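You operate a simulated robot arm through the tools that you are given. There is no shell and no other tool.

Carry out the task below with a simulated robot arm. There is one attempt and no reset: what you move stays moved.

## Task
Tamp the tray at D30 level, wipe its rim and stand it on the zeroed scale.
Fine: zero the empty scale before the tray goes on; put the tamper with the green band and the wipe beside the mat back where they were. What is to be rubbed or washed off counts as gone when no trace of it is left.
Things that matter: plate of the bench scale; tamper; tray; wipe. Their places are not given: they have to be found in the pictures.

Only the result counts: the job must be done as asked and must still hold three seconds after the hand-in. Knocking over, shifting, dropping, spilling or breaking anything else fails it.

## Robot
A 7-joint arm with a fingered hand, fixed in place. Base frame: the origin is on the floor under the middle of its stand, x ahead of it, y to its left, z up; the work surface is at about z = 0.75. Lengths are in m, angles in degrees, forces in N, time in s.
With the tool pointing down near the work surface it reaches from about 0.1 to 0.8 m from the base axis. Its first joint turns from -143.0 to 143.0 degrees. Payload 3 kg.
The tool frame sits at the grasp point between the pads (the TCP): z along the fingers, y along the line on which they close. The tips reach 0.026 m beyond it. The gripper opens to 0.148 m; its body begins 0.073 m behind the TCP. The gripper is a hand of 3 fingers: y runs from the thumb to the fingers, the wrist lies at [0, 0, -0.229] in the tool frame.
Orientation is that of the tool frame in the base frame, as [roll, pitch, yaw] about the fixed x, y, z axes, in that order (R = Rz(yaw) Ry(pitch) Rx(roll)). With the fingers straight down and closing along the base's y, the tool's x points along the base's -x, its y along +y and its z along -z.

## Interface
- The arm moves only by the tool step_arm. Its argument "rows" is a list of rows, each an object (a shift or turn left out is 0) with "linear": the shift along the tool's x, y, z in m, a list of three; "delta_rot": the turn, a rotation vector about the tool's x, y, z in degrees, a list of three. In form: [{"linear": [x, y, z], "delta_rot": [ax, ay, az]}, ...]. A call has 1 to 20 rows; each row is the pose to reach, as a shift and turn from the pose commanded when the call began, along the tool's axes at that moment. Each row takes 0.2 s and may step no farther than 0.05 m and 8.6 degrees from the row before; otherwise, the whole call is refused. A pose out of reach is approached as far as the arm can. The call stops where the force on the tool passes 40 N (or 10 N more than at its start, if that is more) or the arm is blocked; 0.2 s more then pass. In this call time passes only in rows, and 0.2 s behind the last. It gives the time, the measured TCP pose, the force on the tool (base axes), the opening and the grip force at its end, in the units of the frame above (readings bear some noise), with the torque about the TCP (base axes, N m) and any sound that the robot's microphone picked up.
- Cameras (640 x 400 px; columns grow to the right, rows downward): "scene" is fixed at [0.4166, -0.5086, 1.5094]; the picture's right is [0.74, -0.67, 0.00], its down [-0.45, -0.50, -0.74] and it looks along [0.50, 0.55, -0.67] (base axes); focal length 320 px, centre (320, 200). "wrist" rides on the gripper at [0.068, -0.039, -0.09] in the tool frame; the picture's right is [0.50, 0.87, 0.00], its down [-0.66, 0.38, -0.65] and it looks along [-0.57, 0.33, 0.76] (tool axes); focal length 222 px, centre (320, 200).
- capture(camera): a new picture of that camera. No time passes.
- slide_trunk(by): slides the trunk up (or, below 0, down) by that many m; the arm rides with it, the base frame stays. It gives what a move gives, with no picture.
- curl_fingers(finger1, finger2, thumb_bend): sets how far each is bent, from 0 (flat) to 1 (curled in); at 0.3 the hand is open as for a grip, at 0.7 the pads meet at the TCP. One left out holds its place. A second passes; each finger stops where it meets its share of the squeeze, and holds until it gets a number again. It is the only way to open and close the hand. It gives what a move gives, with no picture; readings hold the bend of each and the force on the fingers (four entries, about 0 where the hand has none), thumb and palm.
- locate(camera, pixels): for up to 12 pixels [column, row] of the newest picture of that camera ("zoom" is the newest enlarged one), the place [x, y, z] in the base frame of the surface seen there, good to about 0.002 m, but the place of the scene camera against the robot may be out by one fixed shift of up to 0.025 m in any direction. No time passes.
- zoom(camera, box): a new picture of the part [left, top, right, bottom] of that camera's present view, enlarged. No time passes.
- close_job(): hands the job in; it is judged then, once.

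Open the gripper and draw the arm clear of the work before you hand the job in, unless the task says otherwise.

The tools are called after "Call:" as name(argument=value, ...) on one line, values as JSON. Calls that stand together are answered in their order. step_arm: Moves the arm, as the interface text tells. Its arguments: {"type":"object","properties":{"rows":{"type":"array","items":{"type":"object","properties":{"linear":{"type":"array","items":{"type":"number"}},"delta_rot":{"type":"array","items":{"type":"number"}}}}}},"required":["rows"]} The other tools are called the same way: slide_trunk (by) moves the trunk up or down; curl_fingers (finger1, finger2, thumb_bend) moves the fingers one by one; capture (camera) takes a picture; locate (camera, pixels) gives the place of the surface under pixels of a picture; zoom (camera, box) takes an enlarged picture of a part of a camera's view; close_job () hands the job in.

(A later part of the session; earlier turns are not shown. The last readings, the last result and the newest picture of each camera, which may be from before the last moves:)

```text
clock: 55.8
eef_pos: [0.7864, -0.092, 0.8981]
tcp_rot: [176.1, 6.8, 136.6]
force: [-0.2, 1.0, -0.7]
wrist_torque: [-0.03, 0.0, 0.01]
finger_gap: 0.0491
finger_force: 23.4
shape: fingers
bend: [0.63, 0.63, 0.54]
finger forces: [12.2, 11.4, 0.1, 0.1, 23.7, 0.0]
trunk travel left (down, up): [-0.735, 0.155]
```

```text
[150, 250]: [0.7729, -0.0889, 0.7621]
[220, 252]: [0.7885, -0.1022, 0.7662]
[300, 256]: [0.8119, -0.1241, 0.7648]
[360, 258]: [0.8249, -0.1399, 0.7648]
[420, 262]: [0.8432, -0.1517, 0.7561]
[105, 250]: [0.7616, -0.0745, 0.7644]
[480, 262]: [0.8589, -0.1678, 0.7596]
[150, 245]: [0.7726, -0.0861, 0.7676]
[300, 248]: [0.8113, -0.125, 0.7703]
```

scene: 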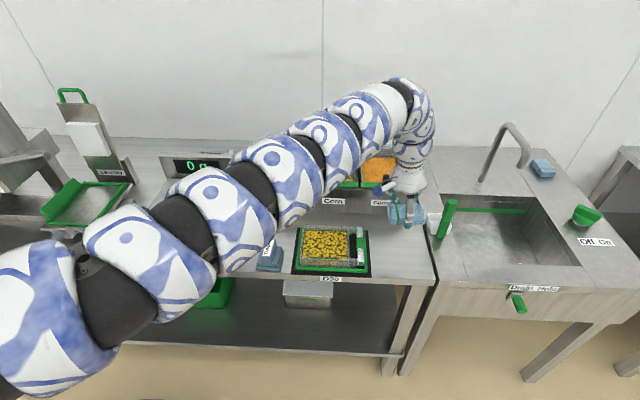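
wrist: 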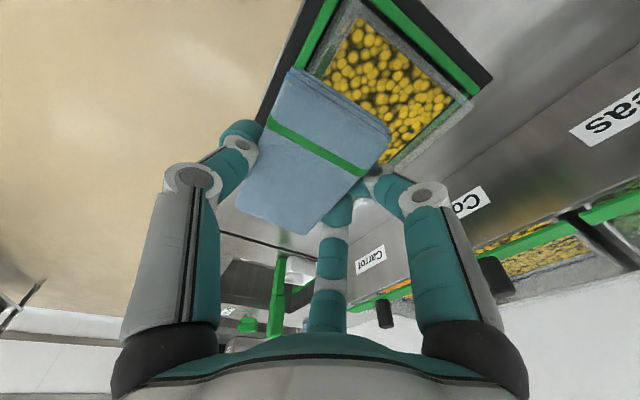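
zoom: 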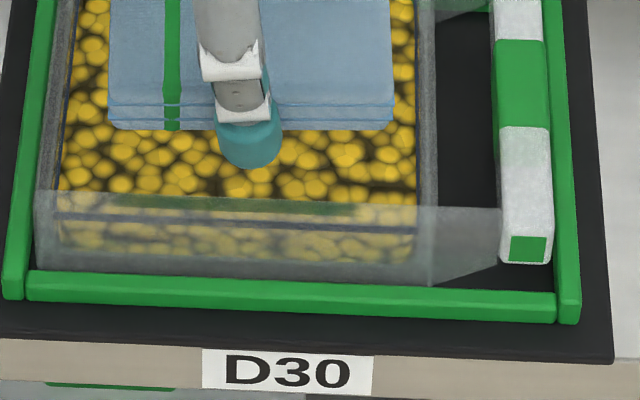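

The far (finger-side) edge of the wipe seems about 7 mm higher than the thumb side. I measure its top surface more carefully.

Call:
zoom(camera="wrist", box=[220, 55, 410, 245])

Call:
locate(camera="wrist", pixels=[[296, 85], [290, 110], [262, 155], [248, 195], [280, 215], [302, 222], [330, 190], [362, 155], [378, 135], [340, 105], [315, 150], [300, 170]])

```text
2.11 times, centred on (315, 150) of wrist
```

zoom: 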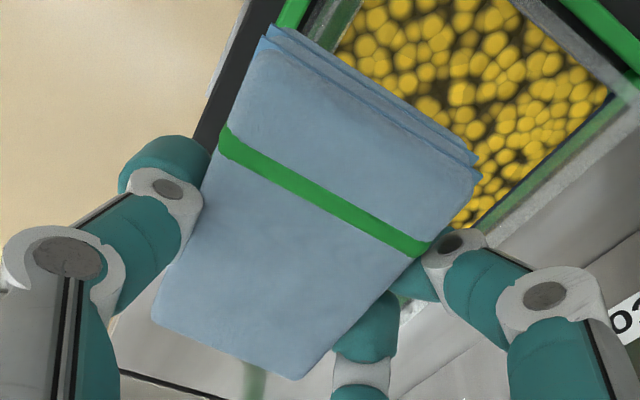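

```text
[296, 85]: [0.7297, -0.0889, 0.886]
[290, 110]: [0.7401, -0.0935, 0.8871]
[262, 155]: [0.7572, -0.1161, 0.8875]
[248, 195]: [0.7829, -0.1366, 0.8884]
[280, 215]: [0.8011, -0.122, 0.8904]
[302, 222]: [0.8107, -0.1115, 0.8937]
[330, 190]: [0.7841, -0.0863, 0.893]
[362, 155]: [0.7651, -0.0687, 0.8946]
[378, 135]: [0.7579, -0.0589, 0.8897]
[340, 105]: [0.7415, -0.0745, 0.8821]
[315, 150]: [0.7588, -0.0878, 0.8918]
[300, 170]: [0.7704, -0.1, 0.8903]
```

The wipe is tilted about 9° around the bench axis (back edge high). I turn the hand 9° to flatten it and lower to just above the front rim's left part.

Call:
step_arm(rows=[{"linear": [0.0, 0.0, 0.0], "delta_rot": [4.47, 0.17, -0.5]}, {"linear": [0.0, 0.0, 0.0], "delta_rot": [8.94, 0.34, -1.0]}, {"linear": [0.0354, -0.0063, 0.0338], "delta_rot": [8.94, 0.34, -1.0]}])

Call:
capture(camera="wrist")

Call:
zoom(camera="scene", box=[270, 180, 398, 290])

```text
clock: 56.6
eef_pos: [0.7582, -0.0718, 0.861]
tcp_rot: [-174.7, 6.3, 137.7]
force: [0.5, 0.2, -0.3]
wrist_torque: [-0.02, 0.0, 0.02]
finger_gap: 0.0489
finger_force: 23.8
shape: fingers
bend: [0.63, 0.63, 0.54]
finger forces: [12.2, 11.5, 0.0, 0.0, 23.7, 0.0]
trunk travel left (down, up): [-0.735, 0.155]
```

```text
taken
```

wrist: 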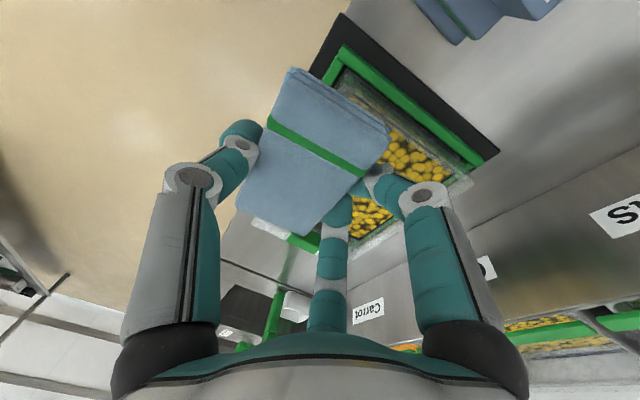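

```text
3.64 times, centred on (334, 235) of scene
```

zoom: 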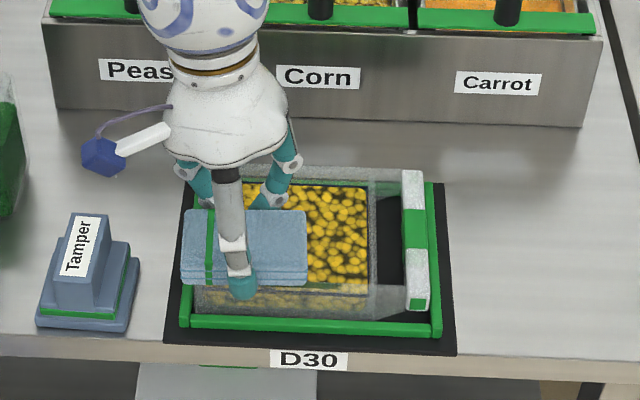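

I check that the wipe's top is level now.

Call:
locate(camera="wrist", pixels=[[290, 110], [262, 155], [248, 195], [280, 215], [302, 222], [330, 190], [362, 155], [315, 150], [300, 170], [296, 78], [384, 138], [480, 160]])

```text
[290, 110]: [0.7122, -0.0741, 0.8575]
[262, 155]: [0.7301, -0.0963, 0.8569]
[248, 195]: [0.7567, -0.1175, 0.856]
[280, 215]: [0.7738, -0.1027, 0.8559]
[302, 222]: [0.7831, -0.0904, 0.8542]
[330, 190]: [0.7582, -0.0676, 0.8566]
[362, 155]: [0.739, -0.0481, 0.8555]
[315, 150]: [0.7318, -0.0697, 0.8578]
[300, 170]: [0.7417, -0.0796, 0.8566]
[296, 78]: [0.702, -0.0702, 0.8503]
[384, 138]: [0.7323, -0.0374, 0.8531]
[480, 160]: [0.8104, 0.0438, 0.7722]
```

The wipe is level (top 0.8555–0.8578). I lower it onto the front rim in small steps until I feel contact.

Call:
step_arm(rows=[{"linear": [0.0022, 0.0018, 0.0198]}, {"linear": [0.0031, 0.0026, 0.0277]}, {"linear": [0.0033, 0.0028, 0.0297]}, {"linear": [0.0035, 0.0029, 0.0317]}])

Call:
zoom(camera="scene", box=[280, 220, 376, 280])

```text
clock: 57.6
eef_pos: [0.7589, -0.0731, 0.8299]
tcp_rot: [-174.8, 6.3, 137.8]
force: [-0.5, 0.1, -0.7]
wrist_torque: [0.03, -0.02, -0.02]
finger_gap: 0.0487
finger_force: 23.5
shape: fingers
bend: [0.63, 0.63, 0.54]
finger forces: [12.3, 11.6, 0.0, 0.1, 23.9, 0.0]
trunk travel left (down, up): [-0.735, 0.155]
```

```text
6.67 times, centred on (328, 250) of scene
```

zoom: 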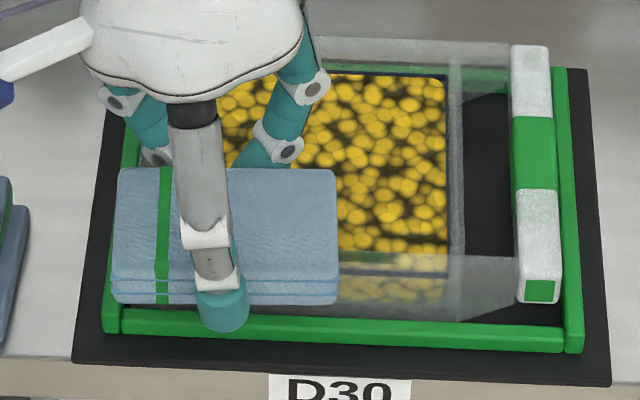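

No contact yet. I continue in 1 mm steps.

Call:
step_arm(rows=[{"linear": [0.0001, 0.0001, 0.001]}, {"linear": [0.0002, 0.0002, 0.002]}, {"linear": [0.0003, 0.0003, 0.003]}, {"linear": [0.0004, 0.0004, 0.004]}])

```text
clock: 58.6
eef_pos: [0.7607, -0.0721, 0.8256]
tcp_rot: [-174.9, 6.3, 137.8]
force: [-2.3, 1.0, 13.3]
wrist_torque: [0.04, 0.01, 0.02]
finger_gap: 0.0486
finger_force: 25.1
shape: fingers
bend: [0.63, 0.63, 0.54]
finger forces: [12.8, 12.4, 0.0, 0.0, 25.3, 0.0]
trunk travel left (down, up): [-0.735, 0.155]
```

Contact: 13 N at TCP z 0.8256. I ease off 1.5 mm and sweep the wipe along the front rim to the right by 0.062 m and look.

Call:
step_arm(rows=[{"linear": [-0.0002, -0.0001, -0.0015]}, {"linear": [-0.0121, -0.0006, -0.0001]}, {"linear": [-0.024, -0.001, 0.0012]}, {"linear": [-0.0359, -0.0014, 0.0026]}, {"linear": [-0.0478, -0.0019, 0.0039]}, {"linear": [-0.0617, -0.0024, 0.0055]}])

Call:
zoom(camera="scene", box=[280, 220, 376, 280])

```text
clock: 60.0
eef_pos: [0.8036, -0.1167, 0.8293]
tcp_rot: [-174.8, 6.3, 137.8]
force: [0.4, 0.8, 0.2]
wrist_torque: [-0.01, -0.01, 0.04]
finger_gap: 0.0491
finger_force: 23.7
shape: fingers
bend: [0.63, 0.63, 0.54]
finger forces: [12.7, 11.2, 0.0, 0.0, 23.8, 0.0]
trunk travel left (down, up): [-0.735, 0.155]
```

```text
6.67 times, centred on (328, 250) of scene
```

zoom: 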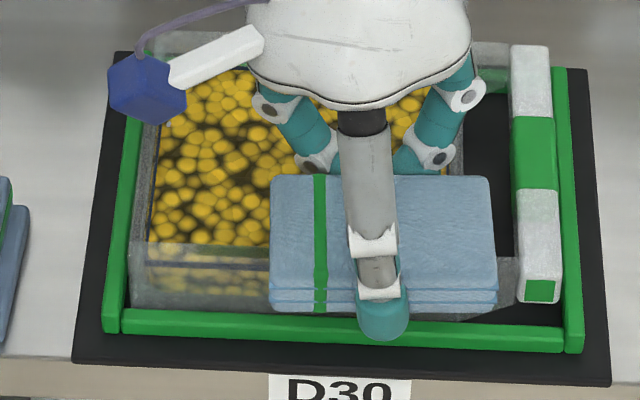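

The force fell off to near zero at the end (TCP drifted up to 0.829). I zoom on the part already swept.

Call:
zoom(camera="scene", box=[292, 245, 340, 275])

```text
13.33 times, centred on (316, 260) of scene
```

zoom: 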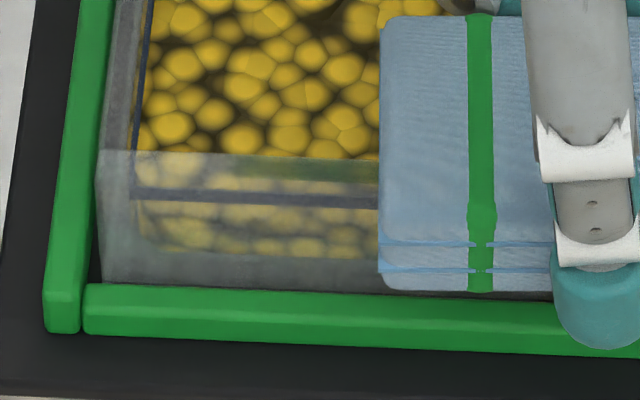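

The olive-green trace is still there at (230–380, 165). I locate it and the rim around it.

Call:
locate(camera="zoom", pixels=[[240, 162], [300, 165], [360, 168], [300, 155], [300, 175], [300, 190], [300, 205], [300, 235], [120, 160], [120, 200], [430, 100], [430, 230]])

```text
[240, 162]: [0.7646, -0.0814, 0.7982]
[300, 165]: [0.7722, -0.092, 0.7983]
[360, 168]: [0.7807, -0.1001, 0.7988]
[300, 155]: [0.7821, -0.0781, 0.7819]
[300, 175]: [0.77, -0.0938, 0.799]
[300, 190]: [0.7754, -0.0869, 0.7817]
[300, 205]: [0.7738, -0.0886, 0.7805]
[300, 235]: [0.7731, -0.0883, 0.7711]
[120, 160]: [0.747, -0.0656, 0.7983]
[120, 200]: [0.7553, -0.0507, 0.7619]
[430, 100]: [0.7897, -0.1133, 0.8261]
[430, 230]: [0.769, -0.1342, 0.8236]
```

The trace sits on the rim top at v≈0.471, so I need to rub with real pressure. I lower here until a clear force builds.

Call:
step_arm(rows=[{"linear": [0.0002, 0.0002, 0.0015]}, {"linear": [0.0003, 0.0003, 0.003]}])

```text
clock: 60.6
eef_pos: [0.8035, -0.1158, 0.8266]
tcp_rot: [-175.0, 6.4, 137.9]
force: [-0.5, -0.7, 16.6]
wrist_torque: [-0.11, 0.04, 0.05]
finger_gap: 0.0491
finger_force: 25.2
shape: fingers
bend: [0.63, 0.63, 0.54]
finger forces: [13.2, 11.5, 0.1, 0.0, 25.9, 0.1]
trunk travel left (down, up): [-0.735, 0.155]
```

Now 16.6 N; the torque puts the contact on the rim at v≈0.479. I ease 0.6 mm and rub leftwards under load.

Call:
step_arm(rows=[{"linear": [-0.0001, -0.0001, -0.0006]}, {"linear": [0.0128, 0.0004, -0.0021]}, {"linear": [0.0257, 0.0009, -0.0036]}, {"linear": [0.0386, 0.0014, -0.005]}, {"linear": [0.0515, 0.0018, -0.0065]}, {"linear": [0.0644, 0.0023, -0.008]}])

Call:
zoom(camera="scene", box=[310, 245, 358, 275])

```text
clock: 62.0
eef_pos: [0.7591, -0.0707, 0.8255]
tcp_rot: [-174.9, 6.3, 137.8]
force: [1.8, -1.9, 9.4]
wrist_torque: [-0.11, 0.01, 0.03]
finger_gap: 0.0489
finger_force: 25.2
shape: fingers
bend: [0.65, 0.63, 0.54]
finger forces: [14.1, 11.8, 0.0, 0.0, 25.1, 0.1]
trunk travel left (down, up): [-0.735, 0.155]
```

```text
13.33 times, centred on (334, 260) of scene
```

zoom: 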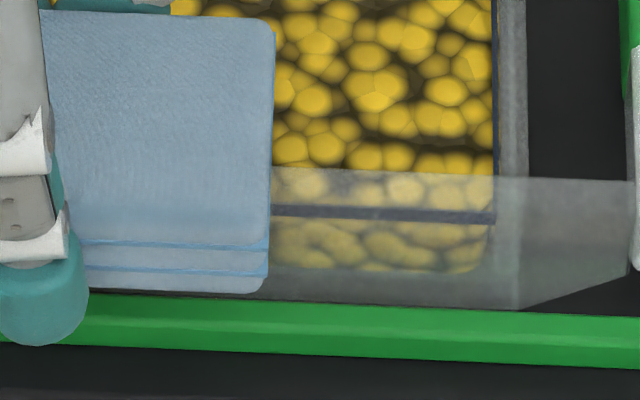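

The right part of the front rim is now clean. I rub back to the right under load to check the left part.

Call:
step_arm(rows=[{"linear": [-0.0129, -0.0005, 0.0015]}, {"linear": [-0.0258, -0.001, 0.003]}, {"linear": [-0.0387, -0.0014, 0.0044]}, {"linear": [-0.0516, -0.0019, 0.0059]}, {"linear": [-0.0645, -0.0024, 0.0073]}])

Call:
zoom(camera="scene", box=[292, 245, 340, 275])

```text
clock: 63.2
eef_pos: [0.805, -0.1186, 0.8264]
tcp_rot: [-174.9, 6.4, 137.8]
force: [-2.6, 1.5, 13.1]
wrist_torque: [-0.11, 0.11, 0.0]
finger_gap: 0.0491
finger_force: 26.2
shape: fingers
bend: [0.64, 0.64, 0.54]
finger forces: [13.9, 13.2, 0.0, 0.0, 24.9, 0.0]
trunk travel left (down, up): [-0.735, 0.155]
```

```text
13.33 times, centred on (316, 260) of scene
```

zoom: 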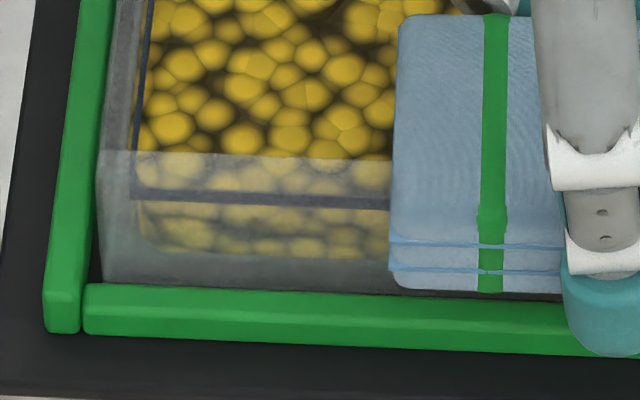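

The left part is clean too. I lift the wipe off and view the whole rim.

Call:
step_arm(rows=[{"linear": [-0.0033, -0.0028, -0.0297]}, {"linear": [-0.0077, -0.0064, -0.0693]}, {"linear": [-0.0088, -0.0073, -0.0792]}])

Call:
zoom(camera="scene", box=[288, 222, 376, 277])

Call:
capture(camera="wrist")

```text
clock: 64.0
eef_pos: [0.8038, -0.1179, 0.9056]
tcp_rot: [-174.8, 6.3, 137.8]
force: [-0.3, 0.8, -0.6]
wrist_torque: [-0.01, 0.03, -0.04]
finger_gap: 0.0491
finger_force: 24.7
shape: fingers
bend: [0.64, 0.64, 0.54]
finger forces: [13.4, 12.0, 0.0, 0.0, 23.5, 0.0]
trunk travel left (down, up): [-0.735, 0.155]
```

```text
7.27 times, centred on (332, 250) of scene
```

zoom: 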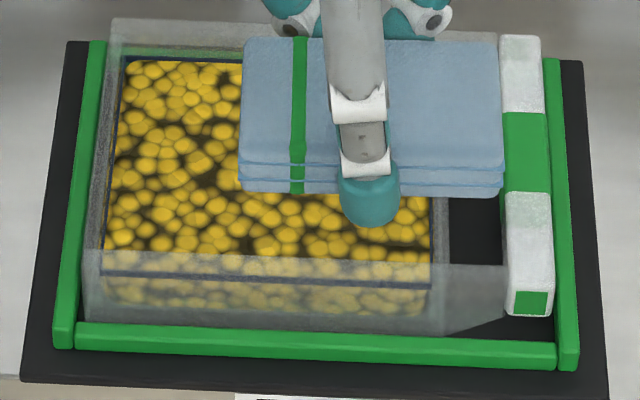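

```text
taken
```

wrist: 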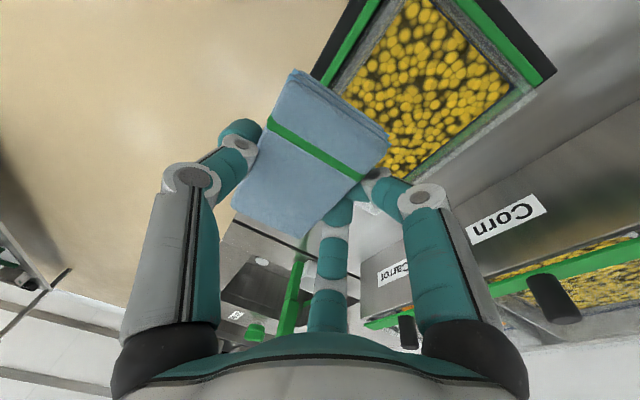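

The front rim is clean all along. I zoom the wrist view to inspect the other rims.

Call:
zoom(camera="wrist", box=[330, 0, 560, 190])

Call:
zoom(camera="scene", box=[294, 220, 326, 240])

```text
2.11 times, centred on (445, 95) of wrist
```

zoom: 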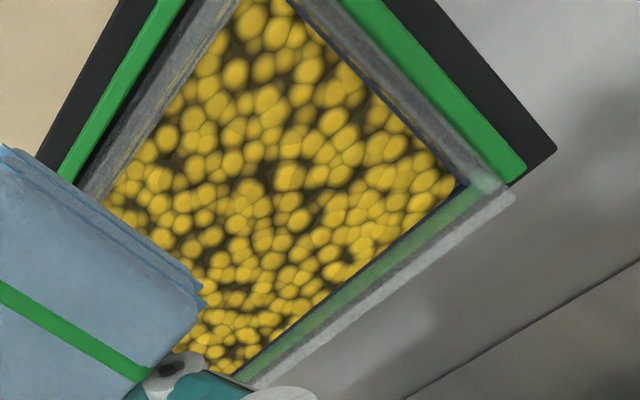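

```text
16.00 times, centred on (310, 230) of scene
```

zoom: 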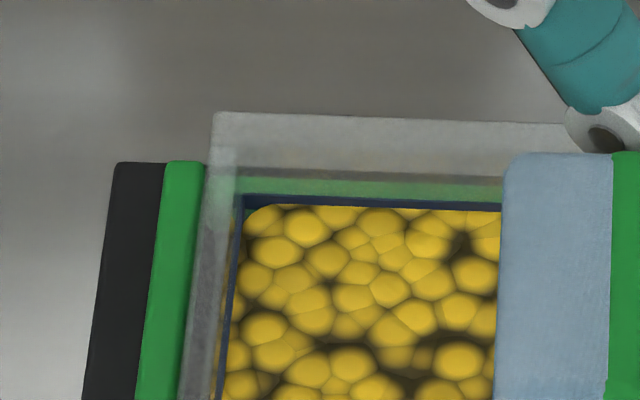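

Only the frame's green bar shows through the back wall; the other rims look clean. I undo the 9° turn while carrying the wipe up and out toward its home.

Call:
step_arm(rows=[{"linear": [-0.0327, 0.0066, -0.0277], "delta_rot": [-1.49, -0.06, 0.17]}, {"linear": [-0.0654, 0.0133, -0.0554], "delta_rot": [-2.98, -0.11, 0.33]}, {"linear": [-0.0982, 0.0199, -0.0831], "delta_rot": [-4.47, -0.17, 0.5]}, {"linear": [-0.1309, 0.0265, -0.1108], "delta_rot": [-5.96, -0.23, 0.67]}, {"linear": [-0.1636, 0.0332, -0.1385], "delta_rot": [-7.45, -0.28, 0.83]}, {"linear": [-0.1963, 0.0398, -0.1662], "delta_rot": [-8.94, -0.34, 1.0]}])

Call:
zoom(camera="scene", box=[288, 220, 376, 280])

Call:
zoom(camera="scene", box=[294, 222, 358, 262])

```text
clock: 65.4
eef_pos: [0.9741, -0.1969, 1.0871]
tcp_rot: [176.2, 6.5, 136.8]
force: [-0.8, 0.3, -0.4]
wrist_torque: [0.0, -0.03, -0.01]
finger_gap: 0.0489
finger_force: 24.2
shape: fingers
bend: [0.64, 0.64, 0.54]
finger forces: [13.1, 12.1, 0.0, 0.0, 23.1, 0.0]
trunk travel left (down, up): [-0.735, 0.155]
```

```text
6.67 times, centred on (332, 250) of scene
```

zoom: 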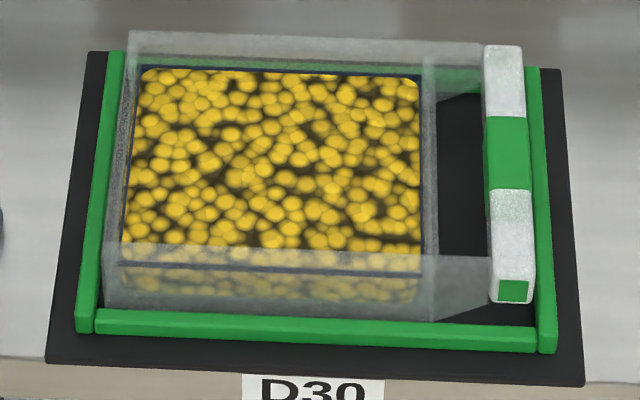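

```text
10.00 times, centred on (326, 242) of scene
```

zoom: 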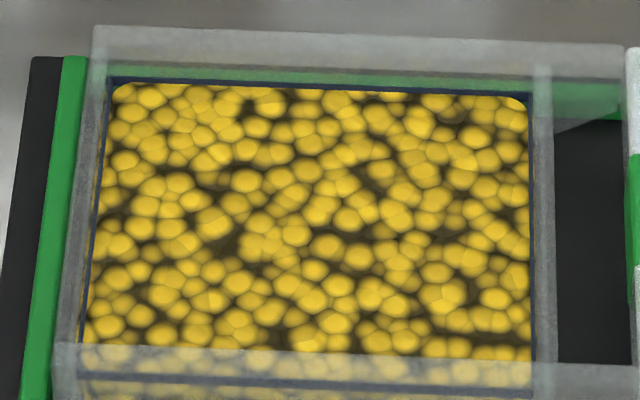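

The whole rim is clean. I slide the trunk down in two stages to bring the wipe to just above its spot.

Call:
slide_trunk(by=-0.2)

Call:
capture(camera="wrist")

Call:
locate(camera="wrist", pixels=[[290, 110], [262, 155], [248, 195], [280, 215], [302, 222], [330, 190], [362, 155], [315, 150], [300, 170], [296, 78], [384, 138]])

```text
clock: 67.5
eef_pos: [0.9737, -0.1962, 0.8854]
tcp_rot: [176.1, 6.7, 136.8]
force: [0.7, -0.2, 0.2]
wrist_torque: [-0.03, 0.0, 0.0]
finger_gap: 0.0491
finger_force: 24.1
shape: fingers
bend: [0.64, 0.64, 0.54]
finger forces: [13.1, 12.0, 0.0, 0.1, 23.0, 0.0]
trunk travel left (down, up): [-0.535, 0.355]
```

```text
taken
```

wrist: 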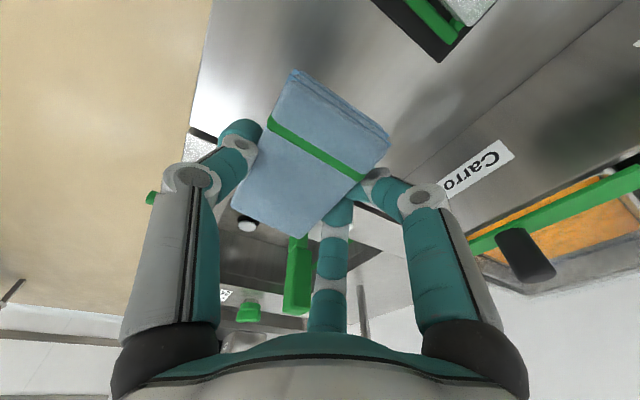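

```text
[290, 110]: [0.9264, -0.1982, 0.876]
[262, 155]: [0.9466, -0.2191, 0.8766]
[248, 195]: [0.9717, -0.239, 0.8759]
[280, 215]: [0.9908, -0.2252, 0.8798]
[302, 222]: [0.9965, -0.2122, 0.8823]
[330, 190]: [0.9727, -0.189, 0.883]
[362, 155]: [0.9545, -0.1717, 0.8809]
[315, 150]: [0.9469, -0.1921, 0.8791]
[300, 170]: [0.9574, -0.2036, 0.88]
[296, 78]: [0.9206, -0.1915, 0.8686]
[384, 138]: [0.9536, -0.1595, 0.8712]
```

The wipe is within 2 mm of its original xy at this TCP. I slide down 0.09 and then step down gently to touch.

Call:
slide_trunk(by=-0.09)

Call:
step_arm(rows=[{"linear": [0.0003, -0.0002, 0.003]}, {"linear": [0.0006, -0.0004, 0.0055]}])

Call:
zoom(camera="scene", box=[350, 180, 446, 280])

```text
clock: 68.8
eef_pos: [0.9734, -0.1952, 0.7946]
tcp_rot: [176.2, 6.6, 136.7]
force: [0.3, -0.5, -0.7]
wrist_torque: [-0.03, 0.05, 0.0]
finger_gap: 0.0492
finger_force: 23.8
shape: fingers
bend: [0.64, 0.64, 0.54]
finger forces: [13.1, 12.1, 0.0, 0.1, 23.2, 0.1]
trunk travel left (down, up): [-0.445, 0.445]
```

```text
clock: 69.4
eef_pos: [0.9762, -0.1943, 0.7895]
tcp_rot: [176.1, 6.6, 136.8]
force: [-0.7, -0.2, -0.9]
wrist_torque: [0.0, 0.02, -0.04]
finger_gap: 0.0494
finger_force: 23.8
shape: fingers
bend: [0.64, 0.64, 0.54]
finger forces: [13.1, 12.0, 0.0, 0.0, 23.0, 0.0]
trunk travel left (down, up): [-0.445, 0.445]
```

```text
4.00 times, centred on (398, 230) of scene
```

zoom: 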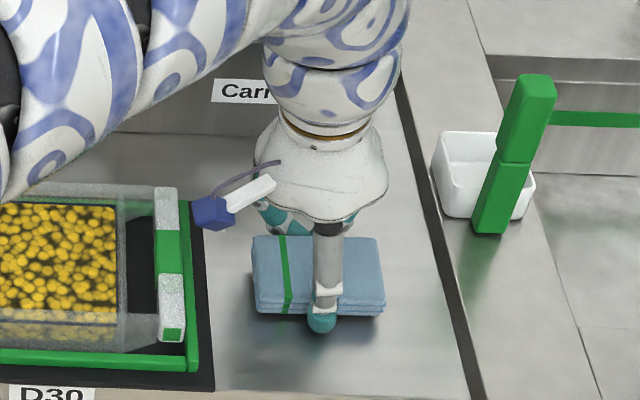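

It is about 3 mm high and 4 mm back from home. I correct by small steps and check contact.

Call:
step_arm(rows=[{"linear": [0.0018, -0.004, 0.0]}, {"linear": [0.002, -0.0042, 0.0015]}, {"linear": [0.0022, -0.0043, 0.003]}])

Call:
zoom(camera="scene", box=[350, 180, 446, 280])

```text
clock: 70.2
eef_pos: [0.9693, -0.1966, 0.7872]
tcp_rot: [176.0, 6.8, 136.8]
force: [1.2, -1.0, 4.4]
wrist_torque: [-0.19, 0.13, 0.03]
finger_gap: 0.0487
finger_force: 26.5
shape: fingers
bend: [0.64, 0.64, 0.54]
finger forces: [13.2, 12.0, 0.0, 0.1, 28.0, 0.0]
trunk travel left (down, up): [-0.445, 0.445]
```

```text
4.00 times, centred on (398, 230) of scene
```

zoom: 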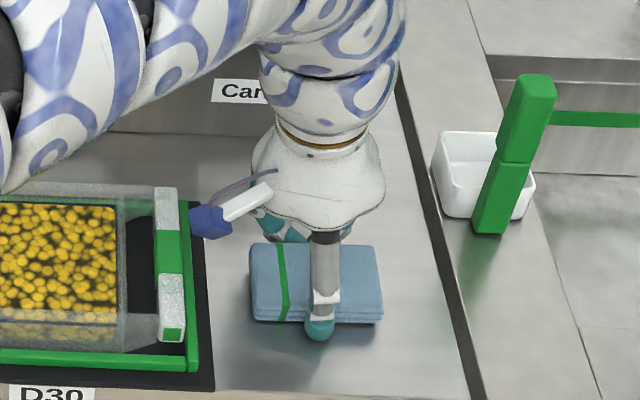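

The wipe touches the bench at its old place. I open the fingers.

Call:
curl_fingers(finger1=0.35, finger2=0.35, thumb_bend=0.35)

Call:
zoom(camera="scene", box=[350, 180, 446, 280])

Call:
capture(camera="wrist")

```text
clock: 71.2
eef_pos: [0.9701, -0.1956, 0.7856]
tcp_rot: [176.1, 6.5, 136.8]
force: [0.7, -0.1, -0.3]
wrist_torque: [0.01, 0.01, 0.0]
finger_gap: 0.111
finger_force: 0.0
shape: fingers
bend: [0.35, 0.35, 0.35]
finger forces: [0.0, 0.0, 0.0, 0.0, 0.1, 0.0]
trunk travel left (down, up): [-0.445, 0.445]
```

```text
4.00 times, centred on (398, 230) of scene
```

zoom: 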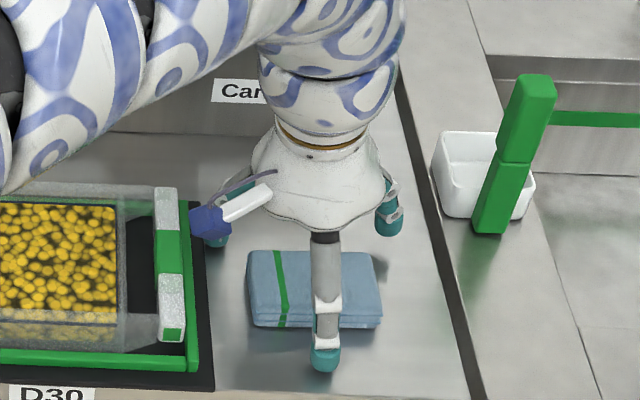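

```text
taken
```

wrist: 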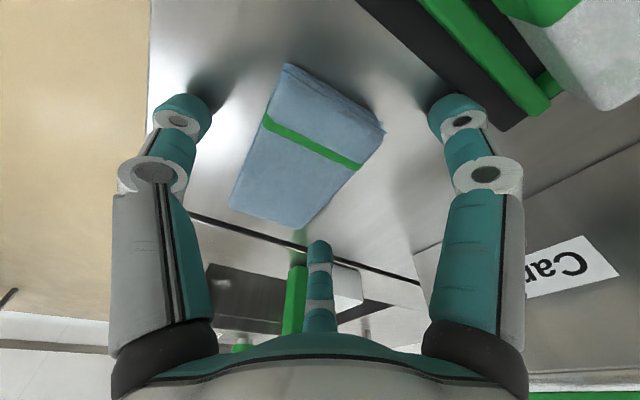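

The wipe lies flat; I check how far it is from its original place.

Call:
locate(camera="wrist", pixels=[[287, 70], [382, 133], [297, 225], [233, 200], [305, 150]])

Call:
locate(camera="zoom", pixels=[[250, 256], [370, 256], [379, 312], [252, 310], [345, 290]])

```text
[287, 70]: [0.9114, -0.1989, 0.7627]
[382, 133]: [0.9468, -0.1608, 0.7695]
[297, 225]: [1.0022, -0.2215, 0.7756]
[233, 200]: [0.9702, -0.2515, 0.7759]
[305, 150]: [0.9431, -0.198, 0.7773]
```

```text
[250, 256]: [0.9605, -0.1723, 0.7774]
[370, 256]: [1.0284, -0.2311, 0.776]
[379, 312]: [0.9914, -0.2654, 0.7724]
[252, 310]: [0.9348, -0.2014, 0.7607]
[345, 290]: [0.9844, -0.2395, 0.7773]
```

The wipe sits about 7 mm too far to the front. The thumb is centred on its front side, so I push it back gently by curling only the thumb to the earlier grip bend 0.54.

Call:
curl_fingers(thumb_bend=0.54)

Call:
curl_fingers(thumb_bend=0.35)

Call:
capture(camera="wrist")

Call:
zoom(camera="scene", box=[350, 180, 446, 280])

```text
clock: 72.2
eef_pos: [0.9694, -0.1965, 0.787]
tcp_rot: [176.1, 6.7, 136.9]
force: [-0.9, -0.4, 5.9]
wrist_torque: [-0.16, 0.11, -0.02]
finger_gap: 0.0822
finger_force: 2.7
shape: fingers
bend: [0.35, 0.35, 0.54]
finger forces: [0.1, 0.0, 0.0, 0.1, 5.2, 0.0]
trunk travel left (down, up): [-0.445, 0.445]
```

```text
clock: 73.2
eef_pos: [0.969, -0.1964, 0.786]
tcp_rot: [176.0, 6.7, 136.8]
force: [0.3, -0.6, 0.1]
wrist_torque: [-0.01, 0.02, -0.01]
finger_gap: 0.1109
finger_force: 0.0
shape: fingers
bend: [0.35, 0.35, 0.35]
finger forces: [0.0, 0.0, 0.0, 0.0, 0.0, 0.1]
trunk travel left (down, up): [-0.445, 0.445]
```

```text
taken
```

wrist: 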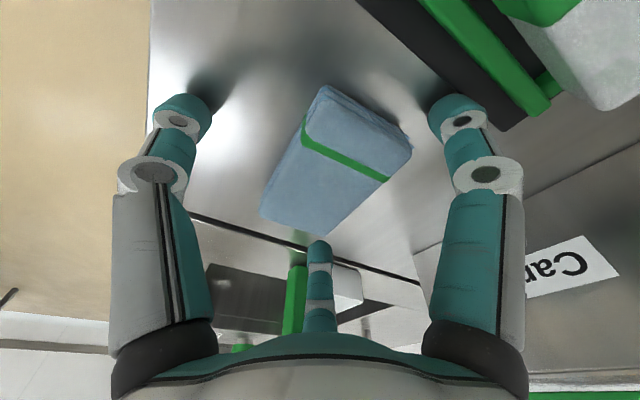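

```text
4.00 times, centred on (398, 230) of scene
```

zoom: 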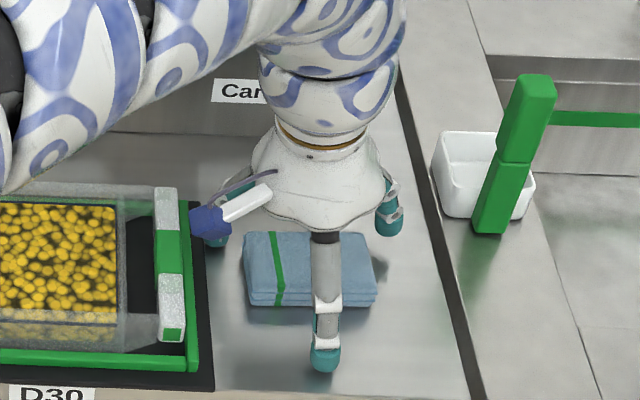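

It moved further back than intended. I locate its corners again.

Call:
locate(camera="wrist", pixels=[[325, 92], [408, 148], [322, 232], [265, 213], [335, 165]])

```text
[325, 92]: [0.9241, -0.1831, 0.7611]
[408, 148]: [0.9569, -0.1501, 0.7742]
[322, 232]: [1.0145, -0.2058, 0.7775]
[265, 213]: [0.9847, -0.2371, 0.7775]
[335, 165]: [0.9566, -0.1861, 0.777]
```

It is now about 11 mm too far back. I push it forward again using the two fingers in small curl increments, checking each time.

Call:
curl_fingers(finger1=0.52, finger2=0.52)

Call:
capture(camera="wrist")

Call:
zoom(camera="scene", box=[350, 180, 446, 280])

```text
clock: 74.2
eef_pos: [0.9696, -0.1957, 0.7873]
tcp_rot: [176.1, 6.6, 136.8]
force: [0.9, 0.3, 8.2]
wrist_torque: [0.5, 0.14, -0.07]
finger_gap: 0.0975
finger_force: 11.1
shape: fingers
bend: [0.43, 0.45, 0.35]
finger forces: [14.5, 7.2, 0.1, 0.1, 0.1, 0.0]
trunk travel left (down, up): [-0.445, 0.445]
```

```text
taken
```

wrist: 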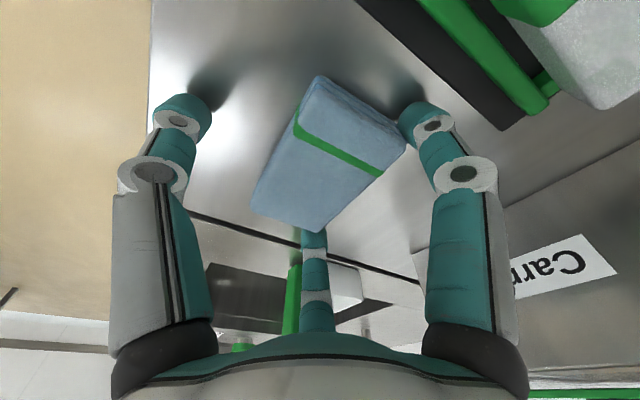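

```text
4.00 times, centred on (398, 230) of scene
```

zoom: 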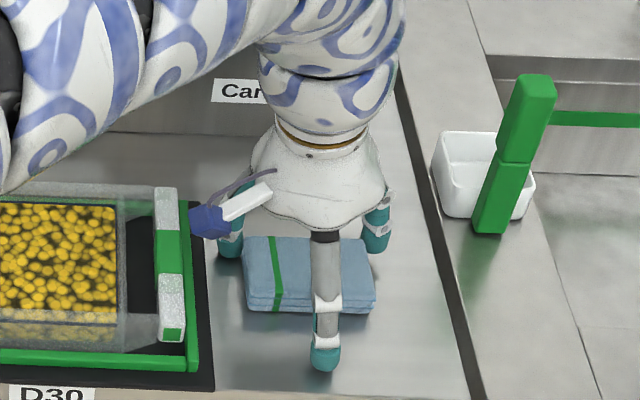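

The fingers met 14 N and stopped; the wipe moved only a few mm. I open them and locate the wipe again.

Call:
curl_fingers(finger1=0.35, finger2=0.35)

Call:
capture(camera="wrist")

Call:
zoom(camera="wrist", box=[230, 60, 430, 250])

```text
clock: 75.2
eef_pos: [0.9703, -0.1966, 0.7861]
tcp_rot: [176.1, 6.7, 136.8]
force: [0.6, 0.8, 0.2]
wrist_torque: [-0.03, -0.01, -0.02]
finger_gap: 0.1111
finger_force: 0.0
shape: fingers
bend: [0.35, 0.35, 0.35]
finger forces: [0.1, 0.0, 0.0, 0.1, 0.0, 0.0]
trunk travel left (down, up): [-0.445, 0.445]
```

```text
taken
```

wrist: 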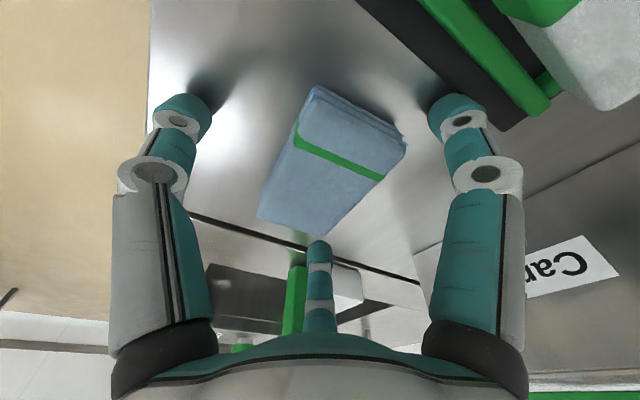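

```text
2.11 times, centred on (330, 155) of wrist
```

zoom: 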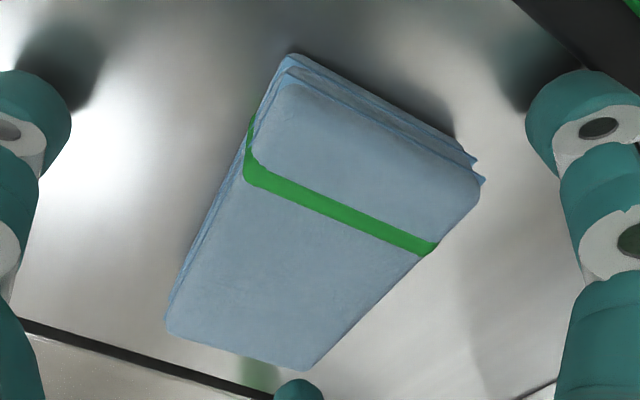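

Call:
locate(camera="zoom", pixels=[[290, 62], [478, 185], [302, 362], [172, 322], [322, 215], [470, 158]])

```text
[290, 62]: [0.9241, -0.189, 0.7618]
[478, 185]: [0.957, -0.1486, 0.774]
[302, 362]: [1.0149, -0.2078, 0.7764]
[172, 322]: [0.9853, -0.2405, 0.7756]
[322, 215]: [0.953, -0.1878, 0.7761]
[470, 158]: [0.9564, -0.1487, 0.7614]
```

The wipe is about 9.6 mm too far back. A grip-and-release moved it 6 mm forward before, so I regrip with the usual 11 mm offset, shift it a few mm forward and release.

Call:
step_arm(rows=[{"linear": [-0.0003, 0.011, 0.0003]}])

Call:
curl_fingers(finger1=0.75, finger2=0.75, thumb_bend=0.75)

Call:
capture(camera="wrist")

Call:
locate(camera="wrist", pixels=[[290, 110], [262, 155], [248, 195], [280, 215], [302, 222], [330, 190], [362, 155], [315, 150], [300, 170], [296, 78], [384, 138]])

```text
clock: 75.6
eef_pos: [0.9776, -0.1899, 0.7851]
tcp_rot: [176.2, 6.5, 136.7]
force: [-0.1, -0.5, -0.7]
wrist_torque: [0.02, -0.01, 0.0]
finger_gap: 0.111
finger_force: 0.1
shape: fingers
bend: [0.35, 0.35, 0.35]
finger forces: [0.1, 0.0, 0.0, 0.0, 0.0, 0.0]
trunk travel left (down, up): [-0.445, 0.445]
```

```text
clock: 76.6
eef_pos: [0.9767, -0.1906, 0.7865]
tcp_rot: [176.1, 6.6, 136.8]
force: [0.7, 0.6, 5.1]
wrist_torque: [-0.15, 0.12, 0.02]
finger_gap: 0.0486
finger_force: 25.0
shape: fingers
bend: [0.63, 0.63, 0.54]
finger forces: [12.5, 12.0, 0.1, 0.0, 26.3, 0.1]
trunk travel left (down, up): [-0.445, 0.445]
```

```text
taken
```

wrist: 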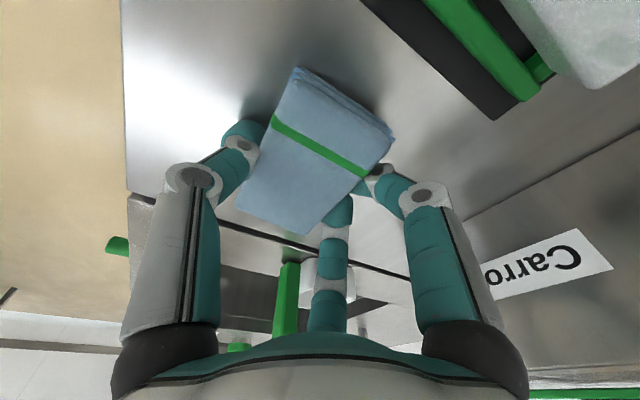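

```text
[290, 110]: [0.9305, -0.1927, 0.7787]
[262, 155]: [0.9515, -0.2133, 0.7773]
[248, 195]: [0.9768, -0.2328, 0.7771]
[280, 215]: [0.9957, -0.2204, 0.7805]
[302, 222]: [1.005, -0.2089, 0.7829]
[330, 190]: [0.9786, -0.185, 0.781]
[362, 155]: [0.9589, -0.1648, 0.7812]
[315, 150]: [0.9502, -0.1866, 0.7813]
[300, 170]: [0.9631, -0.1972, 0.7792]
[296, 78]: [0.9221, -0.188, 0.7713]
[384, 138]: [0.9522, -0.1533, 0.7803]
```

Gripped with the wipe centre near (0.966,-0.198). I shift it 2.5 mm forward and release.

Call:
step_arm(rows=[{"linear": [-0.0001, 0.0001, -0.001]}, {"linear": [0.0, -0.0025, -0.0012]}, {"linear": [0.0001, -0.0026, -0.0002]}])

Call:
curl_fingers(finger1=0.35, finger2=0.35, thumb_bend=0.35)

Call:
zoom(camera="wrist", box=[230, 60, 430, 250])

Call:
zoom(camera="scene", box=[350, 180, 446, 280])

```text
clock: 77.4
eef_pos: [0.9767, -0.1922, 0.7874]
tcp_rot: [176.1, 6.5, 136.8]
force: [1.9, -0.4, 5.0]
wrist_torque: [-0.15, 0.15, 0.03]
finger_gap: 0.0486
finger_force: 25.5
shape: fingers
bend: [0.63, 0.63, 0.54]
finger forces: [12.1, 11.7, 0.0, 0.0, 25.8, 0.1]
trunk travel left (down, up): [-0.445, 0.445]
```

```text
clock: 78.4
eef_pos: [0.9766, -0.191, 0.7872]
tcp_rot: [176.1, 6.6, 136.8]
force: [0.4, -0.5, 0.4]
wrist_torque: [0.0, 0.01, 0.01]
finger_gap: 0.1108
finger_force: 0.1
shape: fingers
bend: [0.35, 0.35, 0.35]
finger forces: [0.0, 0.1, 0.0, 0.1, 0.1, 0.0]
trunk travel left (down, up): [-0.445, 0.445]
```

```text
2.11 times, centred on (330, 155) of wrist
```

zoom: 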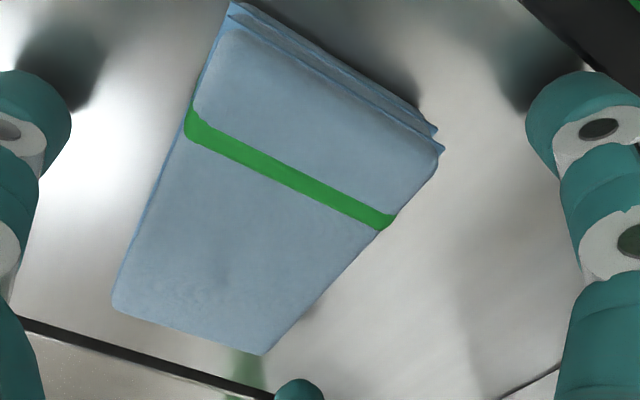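

```text
4.00 times, centred on (398, 230) of scene
```

zoom: 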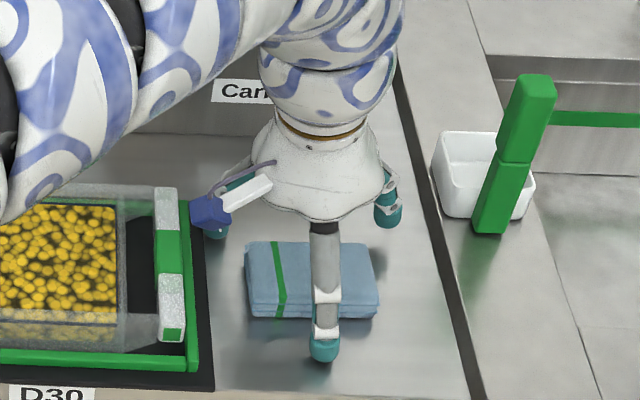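

The wipe lies within about 3 mm of its original place. I slide the trunk up 0.15 to lift the hand clear and then look at the tray's handle.

Call:
slide_trunk(by=0.15)

Call:
capture(camera="scene")

```text
clock: 80.1
eef_pos: [0.9769, -0.1919, 0.9375]
tcp_rot: [176.1, 6.6, 136.8]
force: [1.1, 0.3, -0.1]
wrist_torque: [0.02, 0.0, -0.01]
finger_gap: 0.1107
finger_force: 0.1
shape: fingers
bend: [0.35, 0.35, 0.35]
finger forces: [0.1, 0.0, 0.1, 0.0, 0.1, 0.0]
trunk travel left (down, up): [-0.595, 0.295]
```

```text
taken
```

scene: 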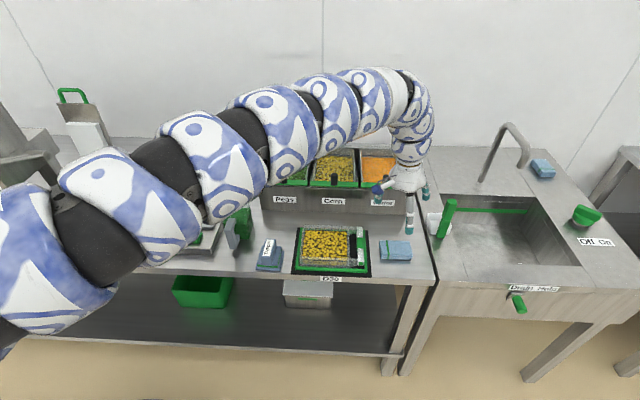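

The bench is in order. I raise the trunk 0.14 more, untilt the hand and move to a view of the tray's handle.

Call:
slide_trunk(by=0.14)

Call:
step_arm(rows=[{"linear": [0.033, -0.0123, 0.0218], "delta_rot": [0.69, 1.14, 0]}, {"linear": [0.0661, -0.0246, 0.0436], "delta_rot": [1.38, 2.28, 0]}, {"linear": [0.0992, -0.0369, 0.0655], "delta_rot": [2.06, 3.42, 0]}, {"linear": [0.1322, -0.0492, 0.0873], "delta_rot": [2.75, 4.57, 0]}, {"linear": [0.1652, -0.0615, 0.1091], "delta_rot": [3.44, 5.71, 0]}, {"linear": [0.1983, -0.0738, 0.1309], "delta_rot": [4.13, 6.85, 0]}])

Call:
capture(camera="wrist")

```text
clock: 81.8
eef_pos: [0.9781, -0.1917, 1.0764]
tcp_rot: [176.0, 6.7, 136.8]
force: [-0.5, -0.2, -0.2]
wrist_torque: [-0.01, 0.04, 0.01]
finger_gap: 0.1106
finger_force: 0.0
shape: fingers
bend: [0.35, 0.35, 0.35]
finger forces: [0.0, 0.0, 0.0, 0.0, 0.1, 0.0]
trunk travel left (down, up): [-0.735, 0.155]
```

```text
clock: 83.2
eef_pos: [0.7984, -0.1115, 0.9192]
tcp_rot: [-179.8, -0.1, 137.0]
force: [0.1, 0.1, -0.4]
wrist_torque: [0.0, -0.01, 0.01]
finger_gap: 0.1108
finger_force: 0.0
shape: fingers
bend: [0.35, 0.35, 0.35]
finger forces: [0.0, 0.0, 0.1, 0.0, 0.1, 0.0]
trunk travel left (down, up): [-0.735, 0.155]
```

```text
taken
```

wrist: 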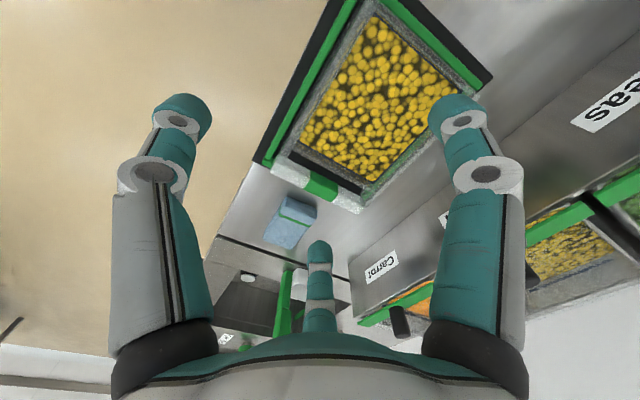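

The handle bar is now in the middle of the view, at (275–360, 165–205). I zoom in and locate its edges and the gap to the tray.

Call:
zoom(camera="wrist", box=[255, 120, 385, 220])

```text
4.00 times, centred on (320, 170) of wrist
```

zoom: 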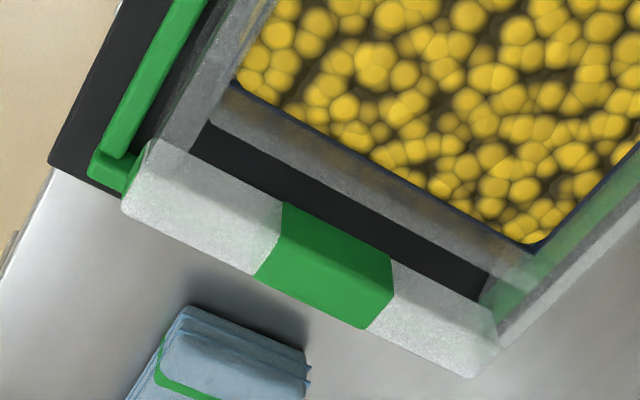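

Call:
locate(camera="zoom", pixels=[[336, 232], [330, 245], [322, 260], [315, 275], [308, 292], [345, 222], [355, 200], [365, 180], [372, 165], [150, 145], [490, 310], [470, 372]])

Call:
locate(camera="zoom", pixels=[[125, 205], [140, 220], [285, 206], [388, 260], [257, 270], [362, 322], [300, 240], [345, 270], [205, 130], [485, 290], [500, 335], [215, 112]])

```text
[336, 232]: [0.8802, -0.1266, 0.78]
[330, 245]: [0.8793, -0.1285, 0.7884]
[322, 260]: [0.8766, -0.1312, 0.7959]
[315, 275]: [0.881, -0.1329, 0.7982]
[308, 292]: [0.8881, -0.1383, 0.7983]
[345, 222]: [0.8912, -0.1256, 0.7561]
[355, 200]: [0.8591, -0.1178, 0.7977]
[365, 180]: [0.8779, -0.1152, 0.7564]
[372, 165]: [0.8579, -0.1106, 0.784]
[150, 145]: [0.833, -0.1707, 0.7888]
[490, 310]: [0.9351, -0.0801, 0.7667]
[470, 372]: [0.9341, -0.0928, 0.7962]
```

```text
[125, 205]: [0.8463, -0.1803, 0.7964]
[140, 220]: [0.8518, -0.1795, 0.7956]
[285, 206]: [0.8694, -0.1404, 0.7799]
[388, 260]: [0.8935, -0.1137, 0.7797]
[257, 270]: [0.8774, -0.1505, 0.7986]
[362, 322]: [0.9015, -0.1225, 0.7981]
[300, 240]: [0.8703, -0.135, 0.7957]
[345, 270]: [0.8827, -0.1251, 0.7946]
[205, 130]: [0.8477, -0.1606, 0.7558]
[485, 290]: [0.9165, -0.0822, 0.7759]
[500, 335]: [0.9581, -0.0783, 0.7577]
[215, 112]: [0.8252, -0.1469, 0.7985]
```

The bar is only about 15 mm wide with a 20 mm gap to the wall, too tight for these thick fingers. I plan instead to hold the tray body: two fingers on front and back walls and the thumb outside the bar. I measure where the fingertips are relative to the TCP.

Call:
locate(camera="wrist", pixels=[[185, 97], [205, 105], [205, 118], [180, 110], [460, 97], [440, 105], [435, 120], [465, 112], [320, 242], [320, 255], [312, 250]])

Call:
zoom(camera="scene", box=[290, 130, 450, 280])

```text
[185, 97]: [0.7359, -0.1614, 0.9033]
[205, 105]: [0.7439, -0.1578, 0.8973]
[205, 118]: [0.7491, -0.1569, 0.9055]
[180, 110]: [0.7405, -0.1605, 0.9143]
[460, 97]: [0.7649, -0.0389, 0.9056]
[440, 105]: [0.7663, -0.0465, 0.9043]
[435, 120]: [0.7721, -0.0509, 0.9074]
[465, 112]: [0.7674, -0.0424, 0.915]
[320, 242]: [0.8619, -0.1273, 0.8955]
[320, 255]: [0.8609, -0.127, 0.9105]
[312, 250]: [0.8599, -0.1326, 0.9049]
```

```text
2.67 times, centred on (370, 205) of scene
```

zoom: 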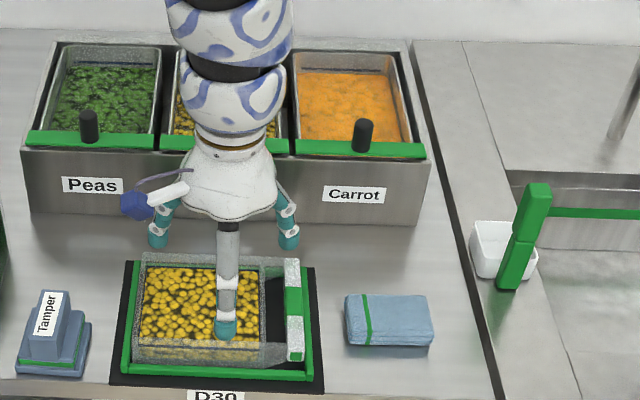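

Pad radius is 0.065 m at bend 0.35 and tips reach 0.025 below the TCP. I open the hand wider (0.22), rise, and turn back to yaw 225° above the planned grip point (0.850,-0.095).

Call:
curl_fingers(finger1=0.22, finger2=0.22, thumb_bend=0.22)

Call:
step_arm(rows=[{"linear": [-0.0024, 0.0043, -0.0073], "delta_rot": [0, 0, -8]}, {"linear": [-0.0048, 0.0086, -0.0147], "delta_rot": [0, 0, -16]}, {"linear": [-0.0072, 0.0129, -0.022], "delta_rot": [0, 0, -24]}, {"linear": [-0.0096, 0.0172, -0.0294], "delta_rot": [0, 0, -32]}, {"linear": [-0.012, 0.0215, -0.0367], "delta_rot": [0, 0, -40]}, {"linear": [-0.0143, 0.0259, -0.0441], "delta_rot": [0, 0, -48]}, {"linear": [-0.0167, 0.0302, -0.0514], "delta_rot": [0, 0, -56]}, {"linear": [-0.0191, 0.0345, -0.0588], "delta_rot": [0, 0, -64]}, {"linear": [-0.0215, 0.0388, -0.0661], "delta_rot": [0, 0, -72]}, {"linear": [-0.0239, 0.0431, -0.0735], "delta_rot": [0, 0, -80]}, {"linear": [-0.0263, 0.0474, -0.0808], "delta_rot": [0, 0, -88]}])

Call:
capture(camera="wrist")

```text
clock: 84.2
eef_pos: [0.7977, -0.1102, 0.919]
tcp_rot: [-179.7, -0.3, 137.0]
force: [-0.8, -0.2, -0.8]
wrist_torque: [-0.03, -0.07, -0.02]
finger_gap: 0.1429
finger_force: 0.0
shape: fingers
bend: [0.22, 0.22, 0.22]
finger forces: [0.0, 0.0, 0.0, 0.0, 0.1, 0.1]
trunk travel left (down, up): [-0.735, 0.155]
```

```text
clock: 86.6
eef_pos: [0.85, -0.0964, 1.0008]
tcp_rot: [179.6, -0.4, -134.9]
force: [-0.2, 0.2, 0.2]
wrist_torque: [0.0, 0.01, -0.01]
finger_gap: 0.1428
finger_force: 0.0
shape: fingers
bend: [0.22, 0.22, 0.22]
finger forces: [0.0, 0.0, 0.0, 0.1, 0.1, 0.0]
trunk travel left (down, up): [-0.735, 0.155]
```

```text
taken
```

wrist: 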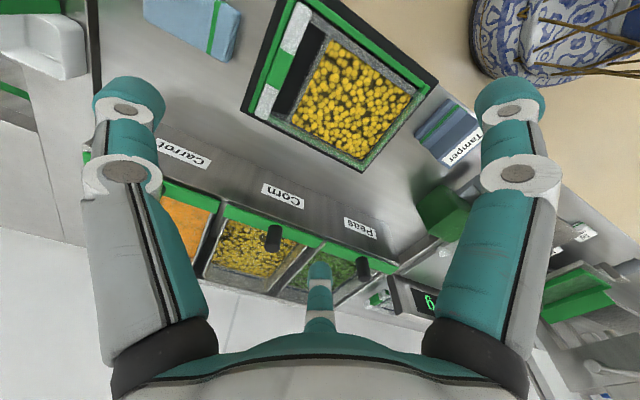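

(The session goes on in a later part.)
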